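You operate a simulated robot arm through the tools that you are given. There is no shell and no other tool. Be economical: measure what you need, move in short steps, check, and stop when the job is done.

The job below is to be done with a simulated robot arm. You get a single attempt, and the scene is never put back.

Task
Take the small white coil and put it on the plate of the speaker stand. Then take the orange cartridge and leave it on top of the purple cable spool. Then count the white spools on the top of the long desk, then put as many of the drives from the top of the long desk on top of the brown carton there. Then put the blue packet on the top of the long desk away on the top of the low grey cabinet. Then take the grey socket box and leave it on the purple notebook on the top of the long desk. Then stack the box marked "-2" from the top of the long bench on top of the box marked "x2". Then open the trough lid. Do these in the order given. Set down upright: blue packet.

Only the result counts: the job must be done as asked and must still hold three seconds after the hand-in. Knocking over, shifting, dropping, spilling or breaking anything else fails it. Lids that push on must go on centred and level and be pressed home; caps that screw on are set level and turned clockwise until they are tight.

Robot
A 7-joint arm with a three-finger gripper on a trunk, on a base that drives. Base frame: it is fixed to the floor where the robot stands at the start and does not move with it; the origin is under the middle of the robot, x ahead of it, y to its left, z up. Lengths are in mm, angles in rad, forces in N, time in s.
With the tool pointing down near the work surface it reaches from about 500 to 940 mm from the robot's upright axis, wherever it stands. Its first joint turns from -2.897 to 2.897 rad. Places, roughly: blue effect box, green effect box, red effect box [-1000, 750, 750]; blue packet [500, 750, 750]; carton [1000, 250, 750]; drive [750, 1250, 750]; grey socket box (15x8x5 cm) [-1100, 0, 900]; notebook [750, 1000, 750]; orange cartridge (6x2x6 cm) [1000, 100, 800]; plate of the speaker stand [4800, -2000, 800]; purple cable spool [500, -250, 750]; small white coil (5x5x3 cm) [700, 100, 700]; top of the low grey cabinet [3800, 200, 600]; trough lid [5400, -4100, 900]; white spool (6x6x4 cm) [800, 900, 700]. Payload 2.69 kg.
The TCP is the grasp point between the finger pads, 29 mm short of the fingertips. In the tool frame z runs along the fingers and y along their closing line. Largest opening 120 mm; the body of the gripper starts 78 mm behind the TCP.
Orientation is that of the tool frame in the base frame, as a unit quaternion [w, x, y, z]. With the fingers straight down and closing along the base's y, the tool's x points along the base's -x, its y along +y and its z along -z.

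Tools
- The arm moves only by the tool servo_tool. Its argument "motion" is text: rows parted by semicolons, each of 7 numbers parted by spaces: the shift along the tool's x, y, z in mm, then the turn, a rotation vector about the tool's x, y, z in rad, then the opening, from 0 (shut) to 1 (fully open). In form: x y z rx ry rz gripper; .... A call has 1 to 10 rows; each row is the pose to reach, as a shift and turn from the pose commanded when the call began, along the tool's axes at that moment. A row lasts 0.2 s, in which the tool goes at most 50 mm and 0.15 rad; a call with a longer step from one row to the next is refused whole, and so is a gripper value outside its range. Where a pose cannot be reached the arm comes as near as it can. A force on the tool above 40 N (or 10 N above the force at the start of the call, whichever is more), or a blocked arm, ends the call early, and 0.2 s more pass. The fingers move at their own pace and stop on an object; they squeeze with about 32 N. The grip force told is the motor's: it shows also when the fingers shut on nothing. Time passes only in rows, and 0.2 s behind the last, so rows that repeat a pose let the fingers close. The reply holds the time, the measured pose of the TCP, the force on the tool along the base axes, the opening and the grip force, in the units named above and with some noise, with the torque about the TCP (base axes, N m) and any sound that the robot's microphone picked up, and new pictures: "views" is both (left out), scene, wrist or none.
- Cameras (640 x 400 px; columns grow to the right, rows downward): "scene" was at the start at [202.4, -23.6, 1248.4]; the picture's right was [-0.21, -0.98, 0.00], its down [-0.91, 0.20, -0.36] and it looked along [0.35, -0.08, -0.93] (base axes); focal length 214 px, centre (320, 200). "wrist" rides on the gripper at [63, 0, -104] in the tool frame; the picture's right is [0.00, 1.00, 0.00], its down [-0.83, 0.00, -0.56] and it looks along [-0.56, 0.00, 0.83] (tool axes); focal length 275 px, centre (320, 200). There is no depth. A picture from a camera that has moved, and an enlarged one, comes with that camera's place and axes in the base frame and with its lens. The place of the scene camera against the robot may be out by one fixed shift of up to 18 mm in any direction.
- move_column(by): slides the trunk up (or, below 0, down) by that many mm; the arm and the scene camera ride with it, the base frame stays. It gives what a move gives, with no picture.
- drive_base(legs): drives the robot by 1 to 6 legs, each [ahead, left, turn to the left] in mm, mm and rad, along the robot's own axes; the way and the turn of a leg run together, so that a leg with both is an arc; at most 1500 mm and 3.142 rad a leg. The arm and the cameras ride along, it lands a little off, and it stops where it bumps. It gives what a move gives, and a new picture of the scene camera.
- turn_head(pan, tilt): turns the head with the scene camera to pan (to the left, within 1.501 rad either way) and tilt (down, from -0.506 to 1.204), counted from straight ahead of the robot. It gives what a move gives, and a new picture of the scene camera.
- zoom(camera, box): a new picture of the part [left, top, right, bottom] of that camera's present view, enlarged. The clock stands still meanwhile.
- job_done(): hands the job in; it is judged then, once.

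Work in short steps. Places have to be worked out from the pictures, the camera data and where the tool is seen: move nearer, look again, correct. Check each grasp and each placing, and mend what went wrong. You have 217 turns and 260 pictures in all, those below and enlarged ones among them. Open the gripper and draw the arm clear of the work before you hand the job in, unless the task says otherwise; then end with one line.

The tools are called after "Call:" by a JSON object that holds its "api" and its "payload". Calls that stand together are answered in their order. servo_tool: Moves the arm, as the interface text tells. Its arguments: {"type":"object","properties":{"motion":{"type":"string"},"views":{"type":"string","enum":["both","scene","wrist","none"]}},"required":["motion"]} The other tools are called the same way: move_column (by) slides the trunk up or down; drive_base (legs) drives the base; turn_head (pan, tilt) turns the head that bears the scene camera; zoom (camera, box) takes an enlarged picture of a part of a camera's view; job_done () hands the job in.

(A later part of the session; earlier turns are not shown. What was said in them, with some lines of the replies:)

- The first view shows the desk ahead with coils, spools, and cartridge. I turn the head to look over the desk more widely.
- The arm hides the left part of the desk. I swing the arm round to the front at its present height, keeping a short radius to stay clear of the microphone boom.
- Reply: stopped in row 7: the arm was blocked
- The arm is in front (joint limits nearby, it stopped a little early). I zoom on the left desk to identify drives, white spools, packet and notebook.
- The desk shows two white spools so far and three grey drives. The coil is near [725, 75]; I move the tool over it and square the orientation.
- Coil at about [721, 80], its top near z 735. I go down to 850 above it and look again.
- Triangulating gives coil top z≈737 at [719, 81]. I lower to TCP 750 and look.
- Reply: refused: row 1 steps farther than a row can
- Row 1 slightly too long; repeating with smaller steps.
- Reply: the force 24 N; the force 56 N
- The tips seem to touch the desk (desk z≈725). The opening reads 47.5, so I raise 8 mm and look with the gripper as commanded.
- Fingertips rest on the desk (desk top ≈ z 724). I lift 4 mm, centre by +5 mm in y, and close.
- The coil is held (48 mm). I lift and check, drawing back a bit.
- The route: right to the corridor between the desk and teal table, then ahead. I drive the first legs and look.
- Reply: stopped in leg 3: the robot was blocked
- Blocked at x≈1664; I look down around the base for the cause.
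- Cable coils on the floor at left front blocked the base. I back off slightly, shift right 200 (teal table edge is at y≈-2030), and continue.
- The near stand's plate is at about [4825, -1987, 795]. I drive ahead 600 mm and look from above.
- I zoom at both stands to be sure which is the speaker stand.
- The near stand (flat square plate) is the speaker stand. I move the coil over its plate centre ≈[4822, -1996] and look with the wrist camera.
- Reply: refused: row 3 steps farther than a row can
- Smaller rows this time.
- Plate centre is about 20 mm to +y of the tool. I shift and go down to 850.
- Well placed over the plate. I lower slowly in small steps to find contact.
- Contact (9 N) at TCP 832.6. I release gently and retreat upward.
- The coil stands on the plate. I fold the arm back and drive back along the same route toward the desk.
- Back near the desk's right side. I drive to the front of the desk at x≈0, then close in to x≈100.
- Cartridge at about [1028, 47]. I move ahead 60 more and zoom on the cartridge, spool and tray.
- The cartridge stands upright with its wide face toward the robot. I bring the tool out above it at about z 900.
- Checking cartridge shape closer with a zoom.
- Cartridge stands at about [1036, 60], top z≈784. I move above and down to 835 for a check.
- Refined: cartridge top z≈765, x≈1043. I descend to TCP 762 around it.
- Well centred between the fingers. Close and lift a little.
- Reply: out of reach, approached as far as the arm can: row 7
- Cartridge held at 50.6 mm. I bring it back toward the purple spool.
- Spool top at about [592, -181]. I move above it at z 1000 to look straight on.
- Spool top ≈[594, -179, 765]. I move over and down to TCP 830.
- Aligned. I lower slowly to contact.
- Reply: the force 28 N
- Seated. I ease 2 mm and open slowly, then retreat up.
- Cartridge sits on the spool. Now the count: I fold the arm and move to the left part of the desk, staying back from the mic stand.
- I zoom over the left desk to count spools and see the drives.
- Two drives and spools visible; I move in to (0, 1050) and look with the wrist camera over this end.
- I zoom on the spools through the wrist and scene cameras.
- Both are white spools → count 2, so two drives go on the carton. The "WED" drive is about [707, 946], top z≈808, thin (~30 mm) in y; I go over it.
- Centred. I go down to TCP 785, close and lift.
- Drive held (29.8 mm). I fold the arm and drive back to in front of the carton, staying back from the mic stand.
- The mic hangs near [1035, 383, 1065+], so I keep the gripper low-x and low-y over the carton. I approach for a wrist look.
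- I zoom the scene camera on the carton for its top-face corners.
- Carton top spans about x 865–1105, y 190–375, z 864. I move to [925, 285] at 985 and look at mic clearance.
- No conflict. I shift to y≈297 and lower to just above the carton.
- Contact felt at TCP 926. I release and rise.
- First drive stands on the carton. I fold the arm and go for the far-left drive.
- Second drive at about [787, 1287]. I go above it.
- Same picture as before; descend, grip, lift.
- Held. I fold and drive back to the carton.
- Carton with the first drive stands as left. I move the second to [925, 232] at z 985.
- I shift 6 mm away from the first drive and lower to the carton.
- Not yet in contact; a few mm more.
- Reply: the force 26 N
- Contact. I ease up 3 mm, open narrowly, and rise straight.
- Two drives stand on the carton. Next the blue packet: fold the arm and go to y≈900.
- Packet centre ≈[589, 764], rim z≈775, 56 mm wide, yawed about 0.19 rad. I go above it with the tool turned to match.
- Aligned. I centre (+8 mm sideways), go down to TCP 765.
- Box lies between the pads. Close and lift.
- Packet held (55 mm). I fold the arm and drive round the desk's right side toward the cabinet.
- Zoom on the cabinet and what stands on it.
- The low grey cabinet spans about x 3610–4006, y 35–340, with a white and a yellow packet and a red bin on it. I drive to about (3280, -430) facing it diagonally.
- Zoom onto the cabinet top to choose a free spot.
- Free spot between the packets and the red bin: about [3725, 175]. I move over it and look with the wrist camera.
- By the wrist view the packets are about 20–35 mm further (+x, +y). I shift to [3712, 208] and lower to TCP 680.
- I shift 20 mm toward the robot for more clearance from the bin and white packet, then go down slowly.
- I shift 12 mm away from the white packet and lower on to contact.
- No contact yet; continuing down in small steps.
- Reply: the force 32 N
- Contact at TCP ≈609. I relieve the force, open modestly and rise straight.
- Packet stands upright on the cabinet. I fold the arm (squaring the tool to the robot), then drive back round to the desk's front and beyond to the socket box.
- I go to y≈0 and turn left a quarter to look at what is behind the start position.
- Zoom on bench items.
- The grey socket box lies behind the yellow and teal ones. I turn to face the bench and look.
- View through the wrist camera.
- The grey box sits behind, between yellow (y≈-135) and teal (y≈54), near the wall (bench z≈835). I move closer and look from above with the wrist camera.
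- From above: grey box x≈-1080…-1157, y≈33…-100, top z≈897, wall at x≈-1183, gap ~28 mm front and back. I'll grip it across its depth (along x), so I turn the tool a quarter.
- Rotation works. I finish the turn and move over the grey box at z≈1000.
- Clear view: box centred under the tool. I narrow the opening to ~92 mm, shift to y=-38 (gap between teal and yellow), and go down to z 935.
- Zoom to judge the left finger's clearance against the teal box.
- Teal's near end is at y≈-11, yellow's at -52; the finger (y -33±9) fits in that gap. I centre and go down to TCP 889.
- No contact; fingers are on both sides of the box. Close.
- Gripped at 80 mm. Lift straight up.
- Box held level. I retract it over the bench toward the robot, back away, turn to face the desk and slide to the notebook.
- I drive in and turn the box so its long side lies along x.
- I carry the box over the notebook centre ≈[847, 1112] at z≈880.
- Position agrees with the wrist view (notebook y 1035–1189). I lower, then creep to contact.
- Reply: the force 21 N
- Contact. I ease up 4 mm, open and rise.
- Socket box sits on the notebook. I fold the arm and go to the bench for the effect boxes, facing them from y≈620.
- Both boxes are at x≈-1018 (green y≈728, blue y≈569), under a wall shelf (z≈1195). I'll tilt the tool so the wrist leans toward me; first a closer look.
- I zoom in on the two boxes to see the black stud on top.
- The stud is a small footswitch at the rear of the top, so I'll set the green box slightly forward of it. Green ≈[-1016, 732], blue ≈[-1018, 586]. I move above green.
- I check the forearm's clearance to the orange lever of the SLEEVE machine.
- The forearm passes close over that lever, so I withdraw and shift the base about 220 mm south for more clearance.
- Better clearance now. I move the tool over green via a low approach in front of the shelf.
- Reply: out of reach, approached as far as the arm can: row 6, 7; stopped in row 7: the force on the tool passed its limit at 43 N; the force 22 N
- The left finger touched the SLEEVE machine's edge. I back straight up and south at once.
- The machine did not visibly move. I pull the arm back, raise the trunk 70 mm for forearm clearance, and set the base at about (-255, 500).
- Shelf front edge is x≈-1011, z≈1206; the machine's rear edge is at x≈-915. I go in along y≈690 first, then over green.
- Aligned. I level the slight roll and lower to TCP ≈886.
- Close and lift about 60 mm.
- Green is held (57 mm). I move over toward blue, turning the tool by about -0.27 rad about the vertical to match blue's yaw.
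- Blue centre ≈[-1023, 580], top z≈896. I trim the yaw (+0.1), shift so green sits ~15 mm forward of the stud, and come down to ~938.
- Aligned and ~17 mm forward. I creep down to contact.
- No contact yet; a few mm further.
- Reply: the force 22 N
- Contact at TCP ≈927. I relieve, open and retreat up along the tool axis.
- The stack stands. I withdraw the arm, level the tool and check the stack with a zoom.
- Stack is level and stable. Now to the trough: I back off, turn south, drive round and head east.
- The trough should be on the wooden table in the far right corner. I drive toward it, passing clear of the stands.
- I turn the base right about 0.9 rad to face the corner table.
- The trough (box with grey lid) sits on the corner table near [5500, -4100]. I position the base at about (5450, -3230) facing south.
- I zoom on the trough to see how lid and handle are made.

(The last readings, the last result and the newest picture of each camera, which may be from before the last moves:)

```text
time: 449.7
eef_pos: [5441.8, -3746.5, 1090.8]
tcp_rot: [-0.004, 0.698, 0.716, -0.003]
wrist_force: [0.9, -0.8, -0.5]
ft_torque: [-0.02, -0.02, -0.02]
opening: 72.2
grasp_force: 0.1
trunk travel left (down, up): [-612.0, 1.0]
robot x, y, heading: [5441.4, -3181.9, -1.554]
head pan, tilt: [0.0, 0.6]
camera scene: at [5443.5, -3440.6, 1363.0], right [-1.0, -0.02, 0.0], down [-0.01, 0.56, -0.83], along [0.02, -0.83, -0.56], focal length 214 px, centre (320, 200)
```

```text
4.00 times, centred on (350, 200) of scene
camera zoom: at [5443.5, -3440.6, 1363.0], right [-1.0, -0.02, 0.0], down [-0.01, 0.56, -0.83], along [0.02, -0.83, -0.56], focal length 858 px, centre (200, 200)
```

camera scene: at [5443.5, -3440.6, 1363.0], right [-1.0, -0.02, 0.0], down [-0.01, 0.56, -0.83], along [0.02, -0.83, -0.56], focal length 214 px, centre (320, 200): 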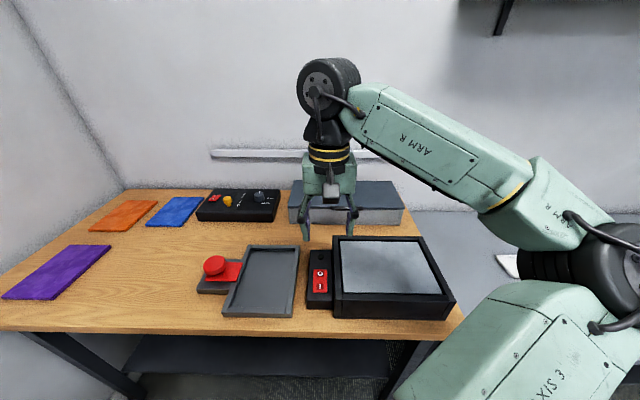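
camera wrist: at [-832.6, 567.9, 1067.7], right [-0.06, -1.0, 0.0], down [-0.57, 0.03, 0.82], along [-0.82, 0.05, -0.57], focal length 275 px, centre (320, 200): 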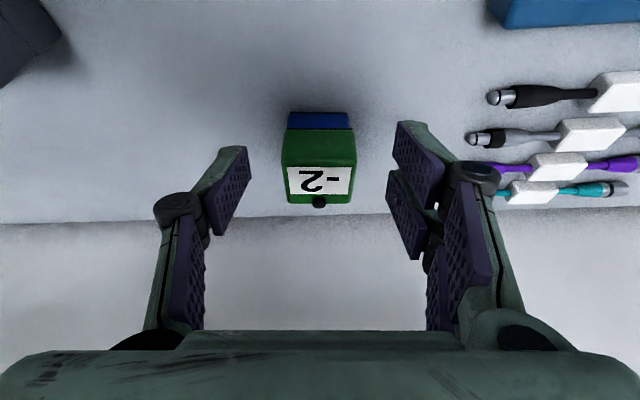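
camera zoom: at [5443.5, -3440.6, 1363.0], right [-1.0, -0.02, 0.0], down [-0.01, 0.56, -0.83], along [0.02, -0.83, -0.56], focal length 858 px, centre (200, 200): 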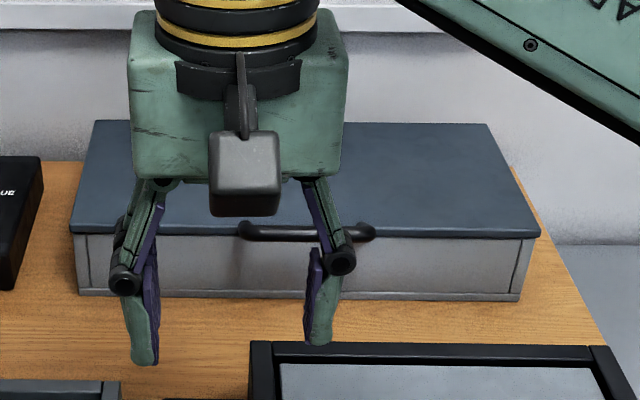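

The lid is hinged at the back with a bar handle along its front edge. I plan to hook the bar from below with closed fingers and swing it up. First I move nearer for measuring.

Call:
{"api": "servo_tool", "payload": {"motion": "-36 -15 0 0 0 0 0.2;-72 -30 0 0 0 0 0;-108 -45 0 0 0 0 0;-144 -60 0 0 0 0 0;-181 -74 0 0 0 0 0;-181 -74 0 0 0 0 0", "views": "wrist"}}

Call:
{"api": "servo_tool", "payload": {"motion": "0 0 40 0 0 0 0;0 0 70 0 0 0 0;0 0 70 0 0 0 0", "views": "wrist"}}

```text
time: 451.1
eef_pos: [5372.4, -3930.4, 1091.6]
tcp_rot: [-0.004, 0.698, 0.716, -0.004]
wrist_force: [0.0, 0.2, 0.5]
ft_torque: [0.01, 0.0, 0.02]
opening: 0.0
grasp_force: 26.1
trunk travel left (down, up): [-612.0, 1.0]
robot x, y, heading: [5447.0, -3184.0, -1.549]
head pan, tilt: [0.0, 0.6]
camera wrist: at [5372.8, -3868.3, 1197.1], right [1.0, 0.03, -0.01], down [0.03, -0.83, 0.56], along [0.01, -0.56, -0.83], focal length 275 px, centre (320, 200)
```

wrist: 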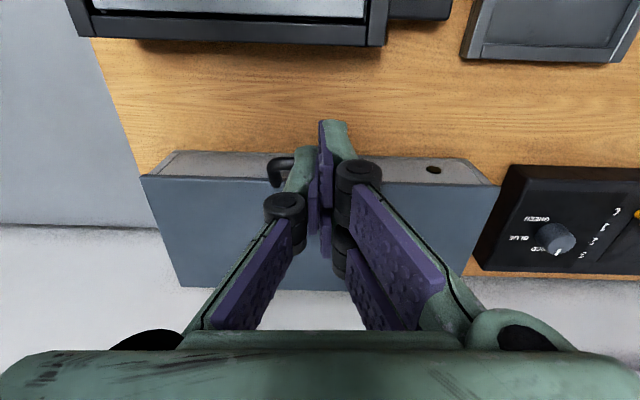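

```text
time: 451.9
eef_pos: [5372.7, -3928.6, 1023.2]
tcp_rot: [-0.003, 0.698, 0.716, -0.005]
wrist_force: [0.6, 0.2, 0.1]
ft_torque: [0.01, 0.04, 0.0]
opening: 0.0
grasp_force: 29.2
trunk travel left (down, up): [-612.0, 1.0]
robot x, y, heading: [5447.2, -3182.2, -1.554]
head pan, tilt: [0.0, 0.6]
camera wrist: at [5371.9, -3867.5, 1126.8], right [1.0, 0.03, -0.01], down [0.03, -0.83, 0.56], along [0.01, -0.56, -0.83], focal length 275 px, centre (320, 200)
```

wrist: 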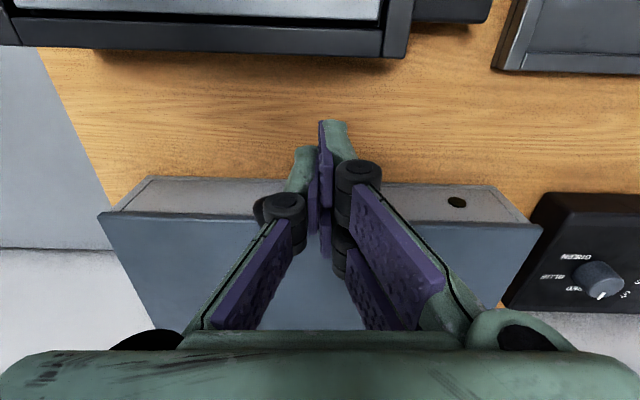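

Bar handle: centre x≈5378, y≈-3996, z≈940 (lid edge y≈-4028, z≈920, hinge y≈-4222). I bring the arm back a little and move the base closer for the long reach.

Call:
{"api": "servo_tool", "payload": {"motion": "35 0 -20 0 0 0 0;75 0 -40 0 0 0 0;115 0 -60 0 0 0 0", "views": "none"}}

Call:
{"api": "drive_base", "payload": {"legs": [[60, -65, -0.02], [50, 0, 0]]}}

```text
time: 452.7
eef_pos: [5368.7, -3814.5, 1082.8]
tcp_rot: [-0.004, 0.698, 0.716, -0.005]
wrist_force: [0.6, -0.1, 0.6]
ft_torque: [-0.04, -0.05, -0.01]
opening: 0.0
grasp_force: 28.5
trunk travel left (down, up): [-612.0, 1.0]
robot x, y, heading: [5446.6, -3185.9, -1.547]
head pan, tilt: [0.0, 0.6]
```

```text
time: 454.4
eef_pos: [5291.5, -3922.8, 1081.3]
tcp_rot: [-0.004, 0.706, 0.709, -0.004]
wrist_force: [0.0, 0.1, -0.7]
ft_torque: [-0.04, -0.01, 0.0]
opening: 0.0
grasp_force: 28.6
trunk travel left (down, up): [-612.0, 1.0]
robot x, y, heading: [5381.5, -3295.6, -1.572]
head pan, tilt: [0.0, 0.6]
camera scene: at [5373.8, -3552.0, 1362.8], right [-1.0, 0.0, 0.0], down [0.0, 0.57, -0.82], along [0.0, -0.82, -0.57], focal length 214 px, centre (320, 200)
```

scene: 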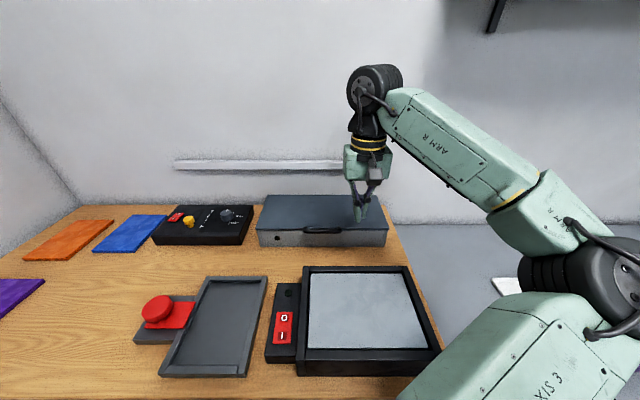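

No bump. I take a wrist view here to refine the bar position.

Call:
{"api": "servo_tool", "payload": {"motion": "0 0 10 0 0 0 0;0 0 30 0 0 0 0", "views": "wrist"}}

Call:
{"api": "zoom", "payload": {"camera": "scene", "box": [240, 170, 400, 260]}}

```text
time: 455.0
eef_pos: [5292.2, -3924.0, 1052.0]
tcp_rot: [-0.003, 0.706, 0.708, -0.003]
wrist_force: [0.2, 0.4, -0.1]
ft_torque: [0.01, -0.01, -0.02]
opening: 0.0
grasp_force: 28.7
trunk travel left (down, up): [-612.0, 1.0]
robot x, y, heading: [5379.1, -3293.1, -1.566]
head pan, tilt: [0.0, 0.6]
camera wrist: at [5292.7, -3862.0, 1156.4], right [1.0, 0.01, -0.01], down [0.01, -0.83, 0.56], along [0.0, -0.56, -0.83], focal length 275 px, centre (320, 200)
```

wrist: 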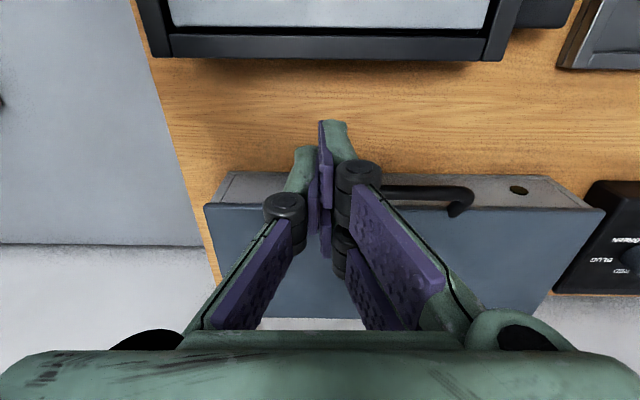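

```text
4.00 times, centred on (320, 215) of scene
camera zoom: at [5373.7, -3551.3, 1363.0], right [-1.0, 0.0, 0.0], down [0.0, 0.57, -0.83], along [0.0, -0.83, -0.57], focal length 858 px, centre (320, 140)
```

zoom: 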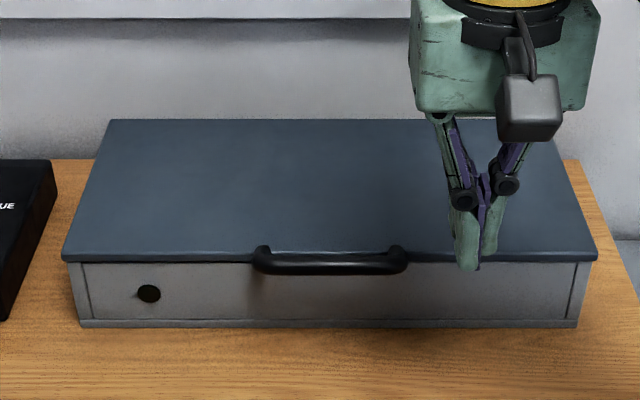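

Refined bar ≈[5372, -3994, 943]. I pitch the tool 45° forward and bring it in front of the handle at a safe height.

Call:
{"api": "servo_tool", "payload": {"motion": "10 12 5 0 -0.13 0 0;10 26 10 0 -0.26 0 0;5 40 15 0 -0.39 0 0;0 54 20 0 -0.52 0 0;-5 68 26 0 -0.65 0 0;-12 80 32 0 -0.785 0 0;-12 80 32 0 -0.785 0 0", "views": "both"}}

```text
time: 456.6
eef_pos: [5372.2, -3935.3, 1020.4]
tcp_rot: [0.269, 0.65, 0.657, -0.273]
wrist_force: [-0.3, 0.0, -1.0]
ft_torque: [0.02, 0.01, -0.04]
opening: 0.0
grasp_force: 28.4
trunk travel left (down, up): [-612.0, 1.0]
robot x, y, heading: [5381.2, -3293.7, -1.57]
head pan, tilt: [0.0, 0.6]
camera scene: at [5373.7, -3551.2, 1363.0], right [-1.0, 0.0, 0.0], down [0.0, 0.56, -0.83], along [0.0, -0.83, -0.56], focal length 214 px, centre (320, 200)
camera wrist: at [5371.7, -3817.9, 1049.2], right [1.0, 0.01, -0.01], down [0.01, -0.19, 0.98], along [0.01, -0.98, -0.19], focal length 275 px, centre (320, 200)
```

scene: 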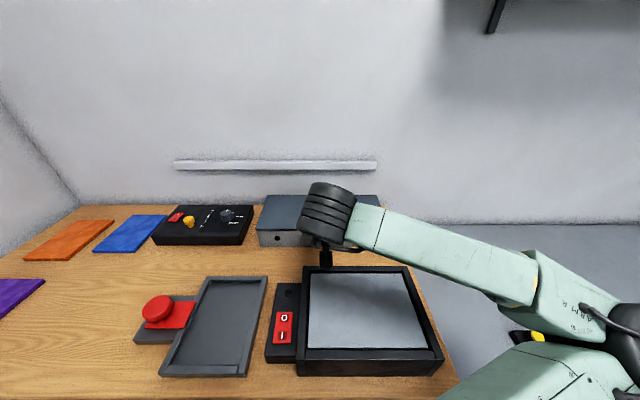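
wrist: 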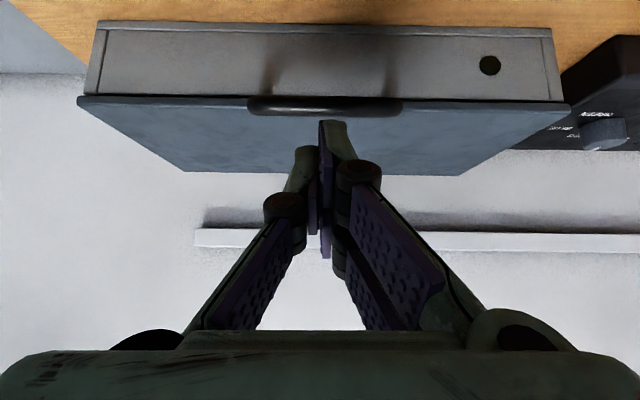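

Bar refined to [5375, -3994, 947]. I lower the closed fingertips in front of and below the bar.

Call:
{"api": "servo_tool", "payload": {"motion": "16 2 20 0 0 0 0;33 3 40 0 0 0 0;49 3 60 0 0 0 0;65 3 79 0 0 0 0;65 3 79 0 0 0 0", "views": "both"}}

```text
time: 457.8
eef_pos: [5373.9, -3955.3, 918.8]
tcp_rot: [0.268, 0.65, 0.656, -0.274]
wrist_force: [-0.3, 0.2, 0.2]
ft_torque: [0.02, 0.0, -0.05]
opening: 0.0
grasp_force: 28.7
out of reach, approached as far as the arm can: row 2, 3, 4, 5
trunk travel left (down, up): [-612.0, 1.0]
robot x, y, heading: [5382.3, -3293.5, -1.572]
head pan, tilt: [0.0, 0.6]
camera scene: at [5373.8, -3551.1, 1363.0], right [-1.0, 0.0, 0.0], down [0.0, 0.56, -0.83], along [0.0, -0.83, -0.56], focal length 214 px, centre (320, 200)
camera wrist: at [5373.5, -3839.7, 949.3], right [1.0, 0.01, -0.01], down [0.02, -0.2, 0.98], along [0.0, -0.98, -0.2], focal length 275 px, centre (320, 200)
```

scene: 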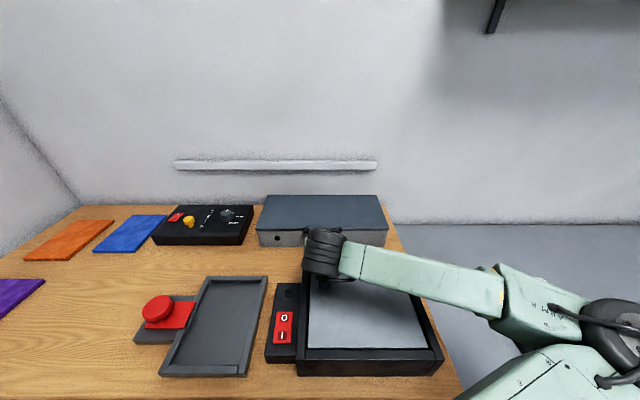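
wrist: 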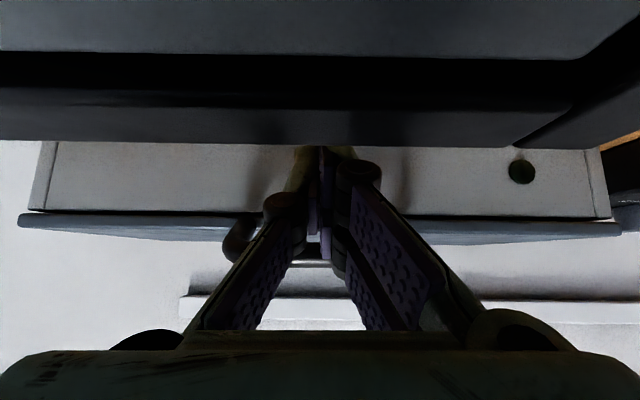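

Bar z≈941 confirmed from the side. I make a small step toward contact to see how the commanded pose tracks.

Call:
{"api": "servo_tool", "payload": {"motion": "-9 0 3 0 0 0 0;-18.7 0 5.3 0 0 0 0;-18.7 0 5.3 0 0 0 0", "views": "wrist"}}

```text
time: 458.6
eef_pos: [5374.2, -3971.7, 927.8]
tcp_rot: [0.268, 0.65, 0.657, -0.273]
wrist_force: [-0.3, 8.2, -2.8]
ft_torque: [-0.09, 0.0, -0.01]
opening: 0.0
grasp_force: 28.0
trunk travel left (down, up): [-612.0, 1.0]
robot x, y, heading: [5381.8, -3295.9, -1.569]
head pan, tilt: [0.0, 0.6]
camera wrist: at [5374.1, -3856.0, 958.7], right [1.0, 0.01, -0.01], down [0.02, -0.2, 0.98], along [0.0, -0.98, -0.2], focal length 275 px, centre (320, 200)
```

wrist: 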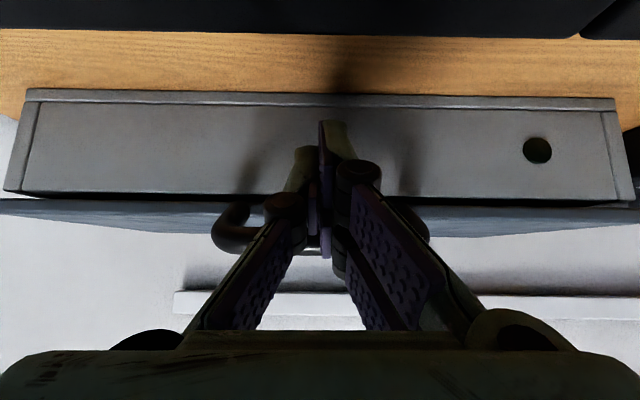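

Contact with the bar is felt. I lift along the hinge arc to about 30°, easing the tool's pitch as the lid turns.

Call:
{"api": "servo_tool", "payload": {"motion": "-17 0 -14.4 0 0.087 0 0;-34.6 0 -27.1 0 0.175 0 0;-53.9 0 -37.9 0 0.262 0 0;-73.6 0 -46.9 0 0.349 0 0;-94.3 0 -54.4 0 0.436 0 0;-115.5 0 -60.2 0 0.524 0 0", "views": "both"}}

```text
time: 460.0
eef_pos: [5374.8, -4011.9, 1054.7]
tcp_rot: [0.088, 0.699, 0.704, -0.094]
wrist_force: [0.1, 0.1, -0.5]
ft_torque: [0.0, -0.02, -0.01]
opening: 0.0
grasp_force: 28.6
trunk travel left (down, up): [-612.0, 1.0]
robot x, y, heading: [5385.0, -3294.8, -1.572]
head pan, tilt: [0.0, 0.6]
camera scene: at [5373.9, -3551.3, 1363.0], right [-1.0, 0.0, 0.0], down [0.0, 0.56, -0.83], along [0.0, -0.83, -0.56], focal length 214 px, centre (320, 200)
camera wrist: at [5376.2, -3926.2, 1139.3], right [1.0, 0.01, -0.01], down [0.01, -0.66, 0.75], along [0.0, -0.75, -0.66], focal length 275 px, centre (320, 200)
```

scene: 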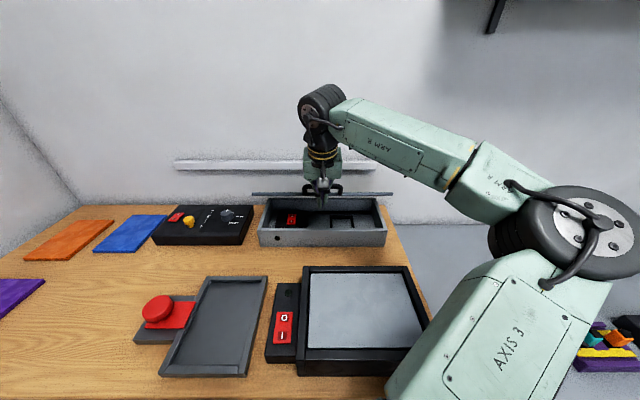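
wrist: 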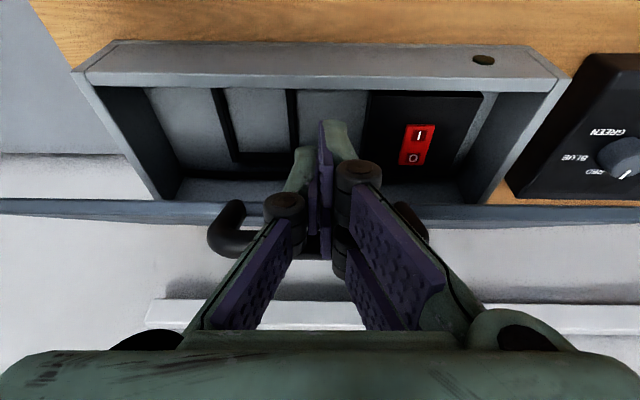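

The lid swings up easily and seems to stay where it is left. I continue the arc to about 70°.

Call:
{"api": "servo_tool", "payload": {"motion": "-14.9 0 -11.6 0 0.087 0 0;-32.9 0 -24.2 0 0.175 0 0;-52 0 -35.1 0 0.262 0 0;-70.3 0 -43.3 0 0.262 0 0;-89.4 0 -49.9 0 0.262 0 0;-109 0 -54.6 0 0.262 0 0;-128.8 0 -57.9 0 0.262 0 0;-148.5 0 -59.3 0 0.262 0 0", "views": "both"}}

```text
time: 461.8
eef_pos: [5377.8, -4141.3, 1149.2]
tcp_rot: [-0.004, 0.705, 0.709, -0.003]
wrist_force: [0.4, 0.7, 0.1]
ft_torque: [0.01, 0.01, 0.04]
opening: 0.0
grasp_force: 28.7
trunk travel left (down, up): [-612.0, 1.0]
robot x, y, heading: [5381.8, -3297.1, -1.571]
head pan, tilt: [0.0, 0.6]
camera scene: at [5374.2, -3551.3, 1363.0], right [-1.0, 0.0, 0.0], down [0.0, 0.57, -0.83], along [0.0, -0.83, -0.57], focal length 214 px, centre (320, 200)
camera wrist: at [5378.1, -4079.6, 1253.6], right [1.0, 0.01, -0.01], down [0.01, -0.83, 0.56], along [0.0, -0.56, -0.83], focal length 275 px, centre (320, 200)
```

scene: 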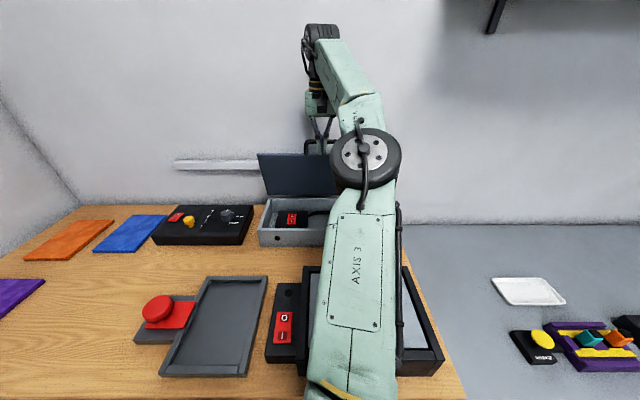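
wrist: 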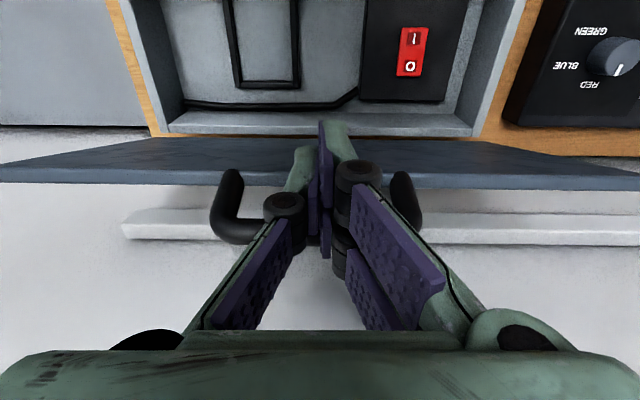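

Lid at about 70–75°. I push on past vertical as far as it goes.

Call:
{"api": "servo_tool", "payload": {"motion": "-19 0 -6 0 0 0 0;-39 0 -9 0 0 0 0;-59 0 -11 0 0 0 0;-79 0 -10.5 0 0 0 0;-99 0 -8 0 0 0 0;-112 0 -6 0 0 0 0", "views": "both"}}

```text
time: 463.2
eef_pos: [5387.9, -4161.3, 1142.4]
tcp_rot: [0.005, 0.703, 0.711, -0.007]
wrist_force: [2.5, 1.9, 24.7]
ft_torque: [-0.45, -0.2, -0.02]
opening: 0.0
grasp_force: 28.4
out of reach, approached as far as the arm can: row 1, 2, 3, 4, 5, 6
trunk travel left (down, up): [-612.0, 1.0]
robot x, y, heading: [5384.6, -3296.5, -1.571]
head pan, tilt: [0.0, 0.6]
stopped in row 6: the force on the tool passed its limit at 42 N (the readings are from after the stop); the commanded pose is now the measured one
camera scene: at [5374.3, -3548.7, 1363.7], right [-1.0, 0.0, 0.0], down [0.0, 0.56, -0.83], along [0.0, -0.83, -0.56], focal length 214 px, centre (320, 200)
camera wrist: at [5387.8, -4097.7, 1244.8], right [1.0, 0.02, 0.0], down [0.02, -0.82, 0.57], along [0.01, -0.57, -0.82], focal length 275 px, centre (320, 200)
```

scene: 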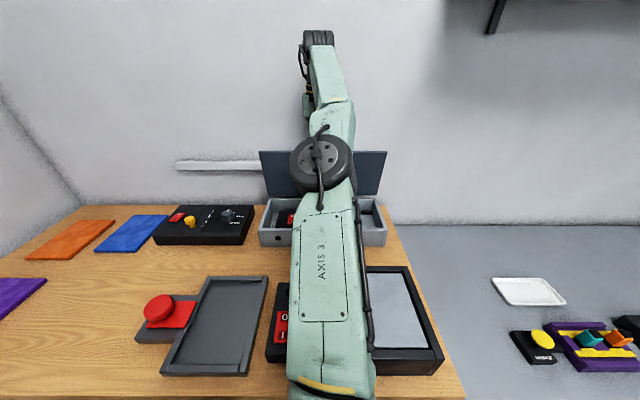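
wrist: 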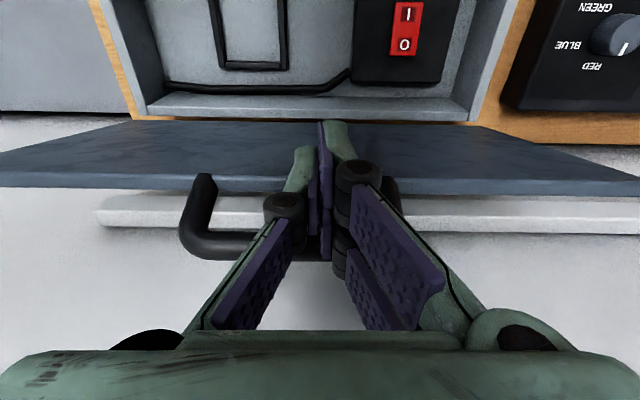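

The arm is at its reach there. I lift off, pitch the tool forward, and will push the lid's underside with the fingertips instead.

Call:
{"api": "servo_tool", "payload": {"motion": "8 -10 -15 0 0 0 0;40 -13 -15 0 0 0 0;75 -13 -10 0 0 0 0;85 -13 10 0 -0.13 0 0;88 -13 20 0 -0.26 0 0;88 -13 25 0 -0.39 0 0;88 -13 30 0 -0.52 0 0;88 -13 35 0 -0.65 0 0;88 -13 35 0 -0.785 0 0", "views": "both"}}

```text
time: 465.2
eef_pos: [5374.1, -4075.4, 1100.3]
tcp_rot: [0.274, 0.647, 0.657, -0.273]
wrist_force: [0.2, 0.1, -0.5]
ft_torque: [0.02, 0.0, -0.01]
opening: 0.0
grasp_force: 29.0
trunk travel left (down, up): [-612.0, 1.0]
robot x, y, heading: [5384.0, -3298.4, -1.569]
head pan, tilt: [0.0, 0.6]
camera scene: at [5374.3, -3550.9, 1363.1], right [-1.0, 0.0, 0.0], down [0.0, 0.56, -0.83], along [0.0, -0.83, -0.56], focal length 214 px, centre (320, 200)
camera wrist: at [5372.4, -3957.9, 1129.1], right [1.0, 0.02, -0.01], down [0.01, -0.19, 0.98], along [0.01, -0.98, -0.19], focal length 275 px, centre (320, 200)
```

scene: 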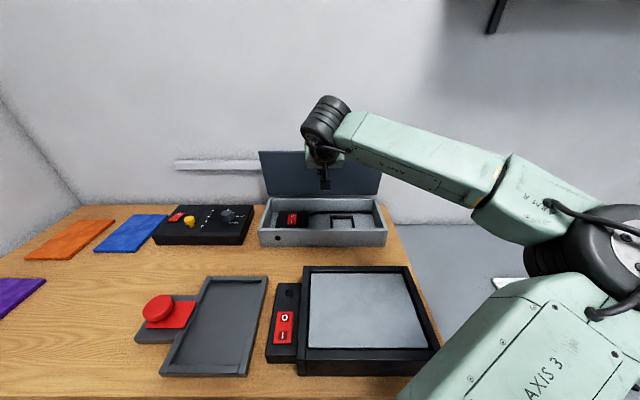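
wrist: 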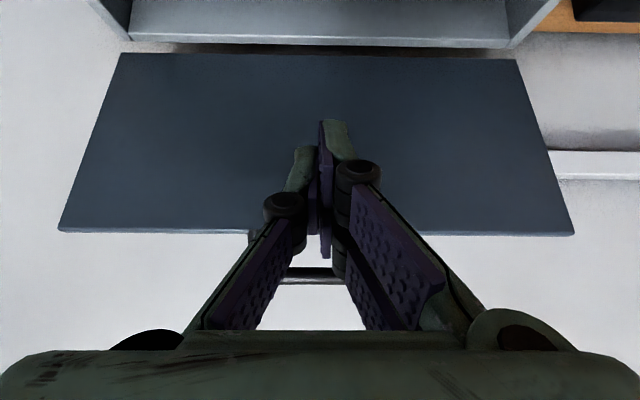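

The lid holds by itself at about 75°. I push its underside with the fingertips to pass vertical.

Call:
{"api": "servo_tool", "payload": {"motion": "-21 0 21 0 0 0 0;-42 0 42 0 0 0 0;-60 0 60 0 0 0 0;-72 0 72 0 0 0 0;-84 0 84 0 0 0 0;-96 0 96 0 0 0 0;-106 0 106 0 0 0 0", "views": "both"}}

```text
time: 466.0
eef_pos: [5375.7, -4146.1, 1101.5]
tcp_rot: [0.269, 0.648, 0.659, -0.269]
wrist_force: [-1.5, 19.5, 5.5]
ft_torque: [-0.1, 0.09, 0.03]
opening: 0.0
grasp_force: 28.0
trunk travel left (down, up): [-612.0, 1.0]
robot x, y, heading: [5381.0, -3294.2, -1.574]
head pan, tilt: [0.0, 0.6]
stopped in row 3: the force on the tool passed its limit at 64 N (the readings are from after the stop); the commanded pose is now the measured one
camera scene: at [5374.1, -3548.9, 1363.5], right [-1.0, 0.0, 0.0], down [0.0, 0.56, -0.83], along [0.0, -0.83, -0.56], focal length 214 px, centre (320, 200)
camera wrist: at [5374.8, -4030.2, 1131.3], right [1.0, 0.02, -0.01], down [0.01, -0.2, 0.98], along [0.01, -0.98, -0.2], focal length 275 px, centre (320, 200)
```

scene: 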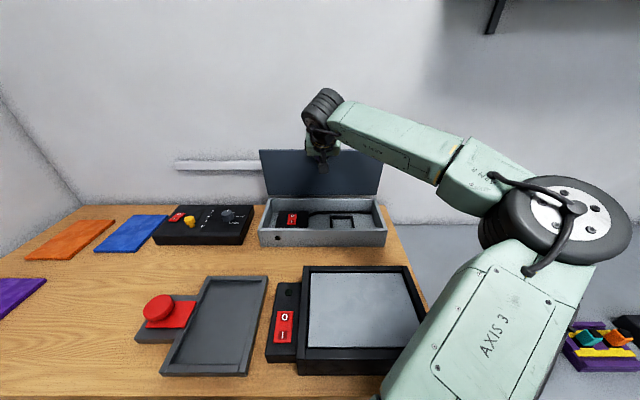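
wrist: 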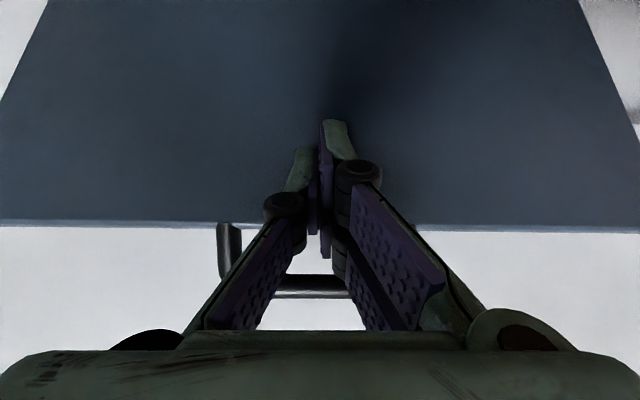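

Contact at speed tripped the limit. I push slower to see whether the lid still yields.

Call:
{"api": "servo_tool", "payload": {"motion": "-3 0 3 0 0 0 0;-6 0 6 0 0 0 0;-9 0 9 0 0 0 0;-12 0 12 0 0 0 0;-15 0 15 0 0 0 0;-18 0 18 0 0 0 0;-21 0 21 0 0 0 0", "views": "wrist"}}

```text
time: 466.4
eef_pos: [5376.2, -4146.7, 1100.5]
tcp_rot: [0.266, 0.65, 0.659, -0.268]
wrist_force: [-2.3, 23.3, 5.9]
ft_torque: [-0.15, 0.04, 0.02]
opening: 0.1
grasp_force: 28.9
trunk travel left (down, up): [-612.0, 1.0]
robot x, y, heading: [5382.3, -3293.0, -1.572]
head pan, tilt: [0.0, 0.6]
stopped in row 2: the force on the tool passed its limit at 44 N (the readings are from after the stop); the commanded pose is now the measured one
camera wrist: at [5375.0, -4030.6, 1131.4], right [1.0, 0.02, -0.01], down [0.01, -0.2, 0.98], along [0.01, -0.98, -0.2], focal length 275 px, centre (320, 200)
```

wrist: 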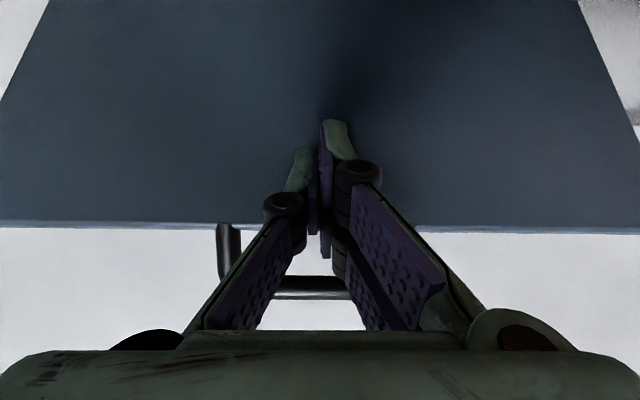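

The lid is at its hinge stop and stays. I withdraw the arm, opening the gripper, and check that it holds.

Call:
{"api": "servo_tool", "payload": {"motion": "21 0 -21 0 0 0 0;50 0 -50 0 0 0 0;80 0 -80 0 0 0 0.2;100 0 -110 0 0.13 0 0.4;115 0 -135 0 0.26 0 0.5;125 0 -160 0 0.39 0 0.5;130 0 -185 0 0.52 0 0.5;135 0 -205 0 0.65 0 0.5;140 0 -225 0 0.785 0 0.5", "views": "scene"}}

Call:
{"api": "drive_base", "payload": {"legs": [[-200, 0, 0]]}}

Call:
{"api": "turn_head", "payload": {"pan": 1.45, "tilt": 0.35}}

```text
time: 468.4
eef_pos: [5372.8, -3892.9, 1161.5]
tcp_rot: [-0.007, 0.702, 0.712, 0.002]
wrist_force: [0.3, -0.3, 0.2]
ft_torque: [0.0, -0.01, 0.03]
opening: 60.3
grasp_force: 0.1
trunk travel left (down, up): [-612.0, 1.0]
robot x, y, heading: [5381.4, -3293.7, -1.565]
head pan, tilt: [0.0, 0.6]
camera scene: at [5374.2, -3550.6, 1363.0], right [-1.0, 0.0, 0.0], down [0.0, 0.57, -0.82], along [0.0, -0.82, -0.57], focal length 214 px, centre (320, 200)
```

scene: 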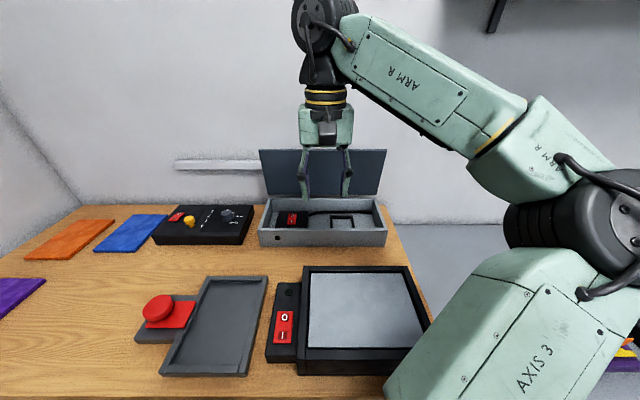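

```text
time: 470.0
eef_pos: [5373.3, -3692.8, 1161.4]
tcp_rot: [-0.006, 0.703, 0.711, 0.001]
wrist_force: [-0.2, 0.7, -0.6]
ft_torque: [-0.03, 0.02, -0.01]
opening: 59.9
grasp_force: 0.1
trunk travel left (down, up): [-612.0, 1.0]
robot x, y, heading: [5380.8, -3092.0, -1.567]
head pan, tilt: [0.0, 0.6]
camera scene: at [5374.0, -3349.4, 1363.2], right [-1.0, 0.0, 0.0], down [0.0, 0.56, -0.83], along [0.0, -0.83, -0.56], focal length 214 px, centre (320, 200)
```

scene: 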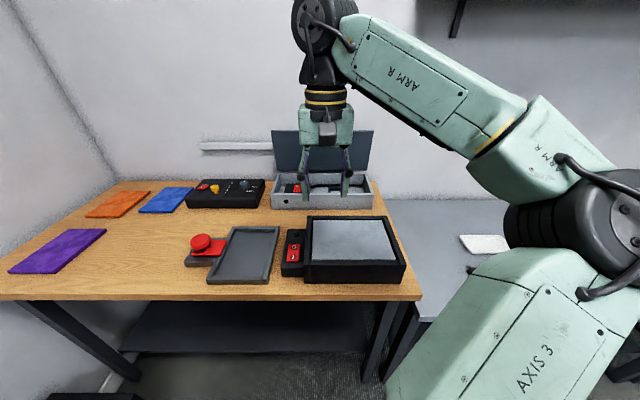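

```text
time: 471.6
eef_pos: [5373.7, -3693.1, 1159.6]
tcp_rot: [-0.007, 0.703, 0.711, 0.003]
wrist_force: [-0.1, -0.1, -0.6]
ft_torque: [-0.02, 0.03, 0.02]
opening: 60.2
grasp_force: 0.0
trunk travel left (down, up): [-612.0, 1.0]
robot x, y, heading: [5381.4, -3094.1, -1.569]
head pan, tilt: [1.45, 0.351]
camera scene: at [5466.3, -3272.9, 1385.8], right [-0.12, -0.99, 0.0], down [-0.34, 0.04, -0.94], along [0.93, -0.11, -0.34], focal length 214 px, centre (320, 200)
```

scene: 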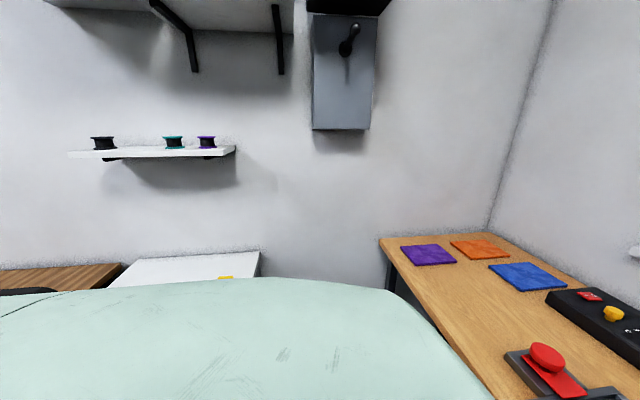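

The lid stays open, the gripper is empty and clear, and every step has been done in order. I hand the job in.

Call:
{"api": "job_done", "payload": {}}

```text
The job is handed in.
```

I did all seven steps in the order given and handed the job in. I counted 2 white spools, one of them wound with black wire, so 2 drives went on the carton. The trough lid opened to its hinge stop, about 75°, and stayed there. The base bumped a floor cable pile once, and a finger touched the SLEEVE machine's edge on the long bench; I saw nothing move either time.
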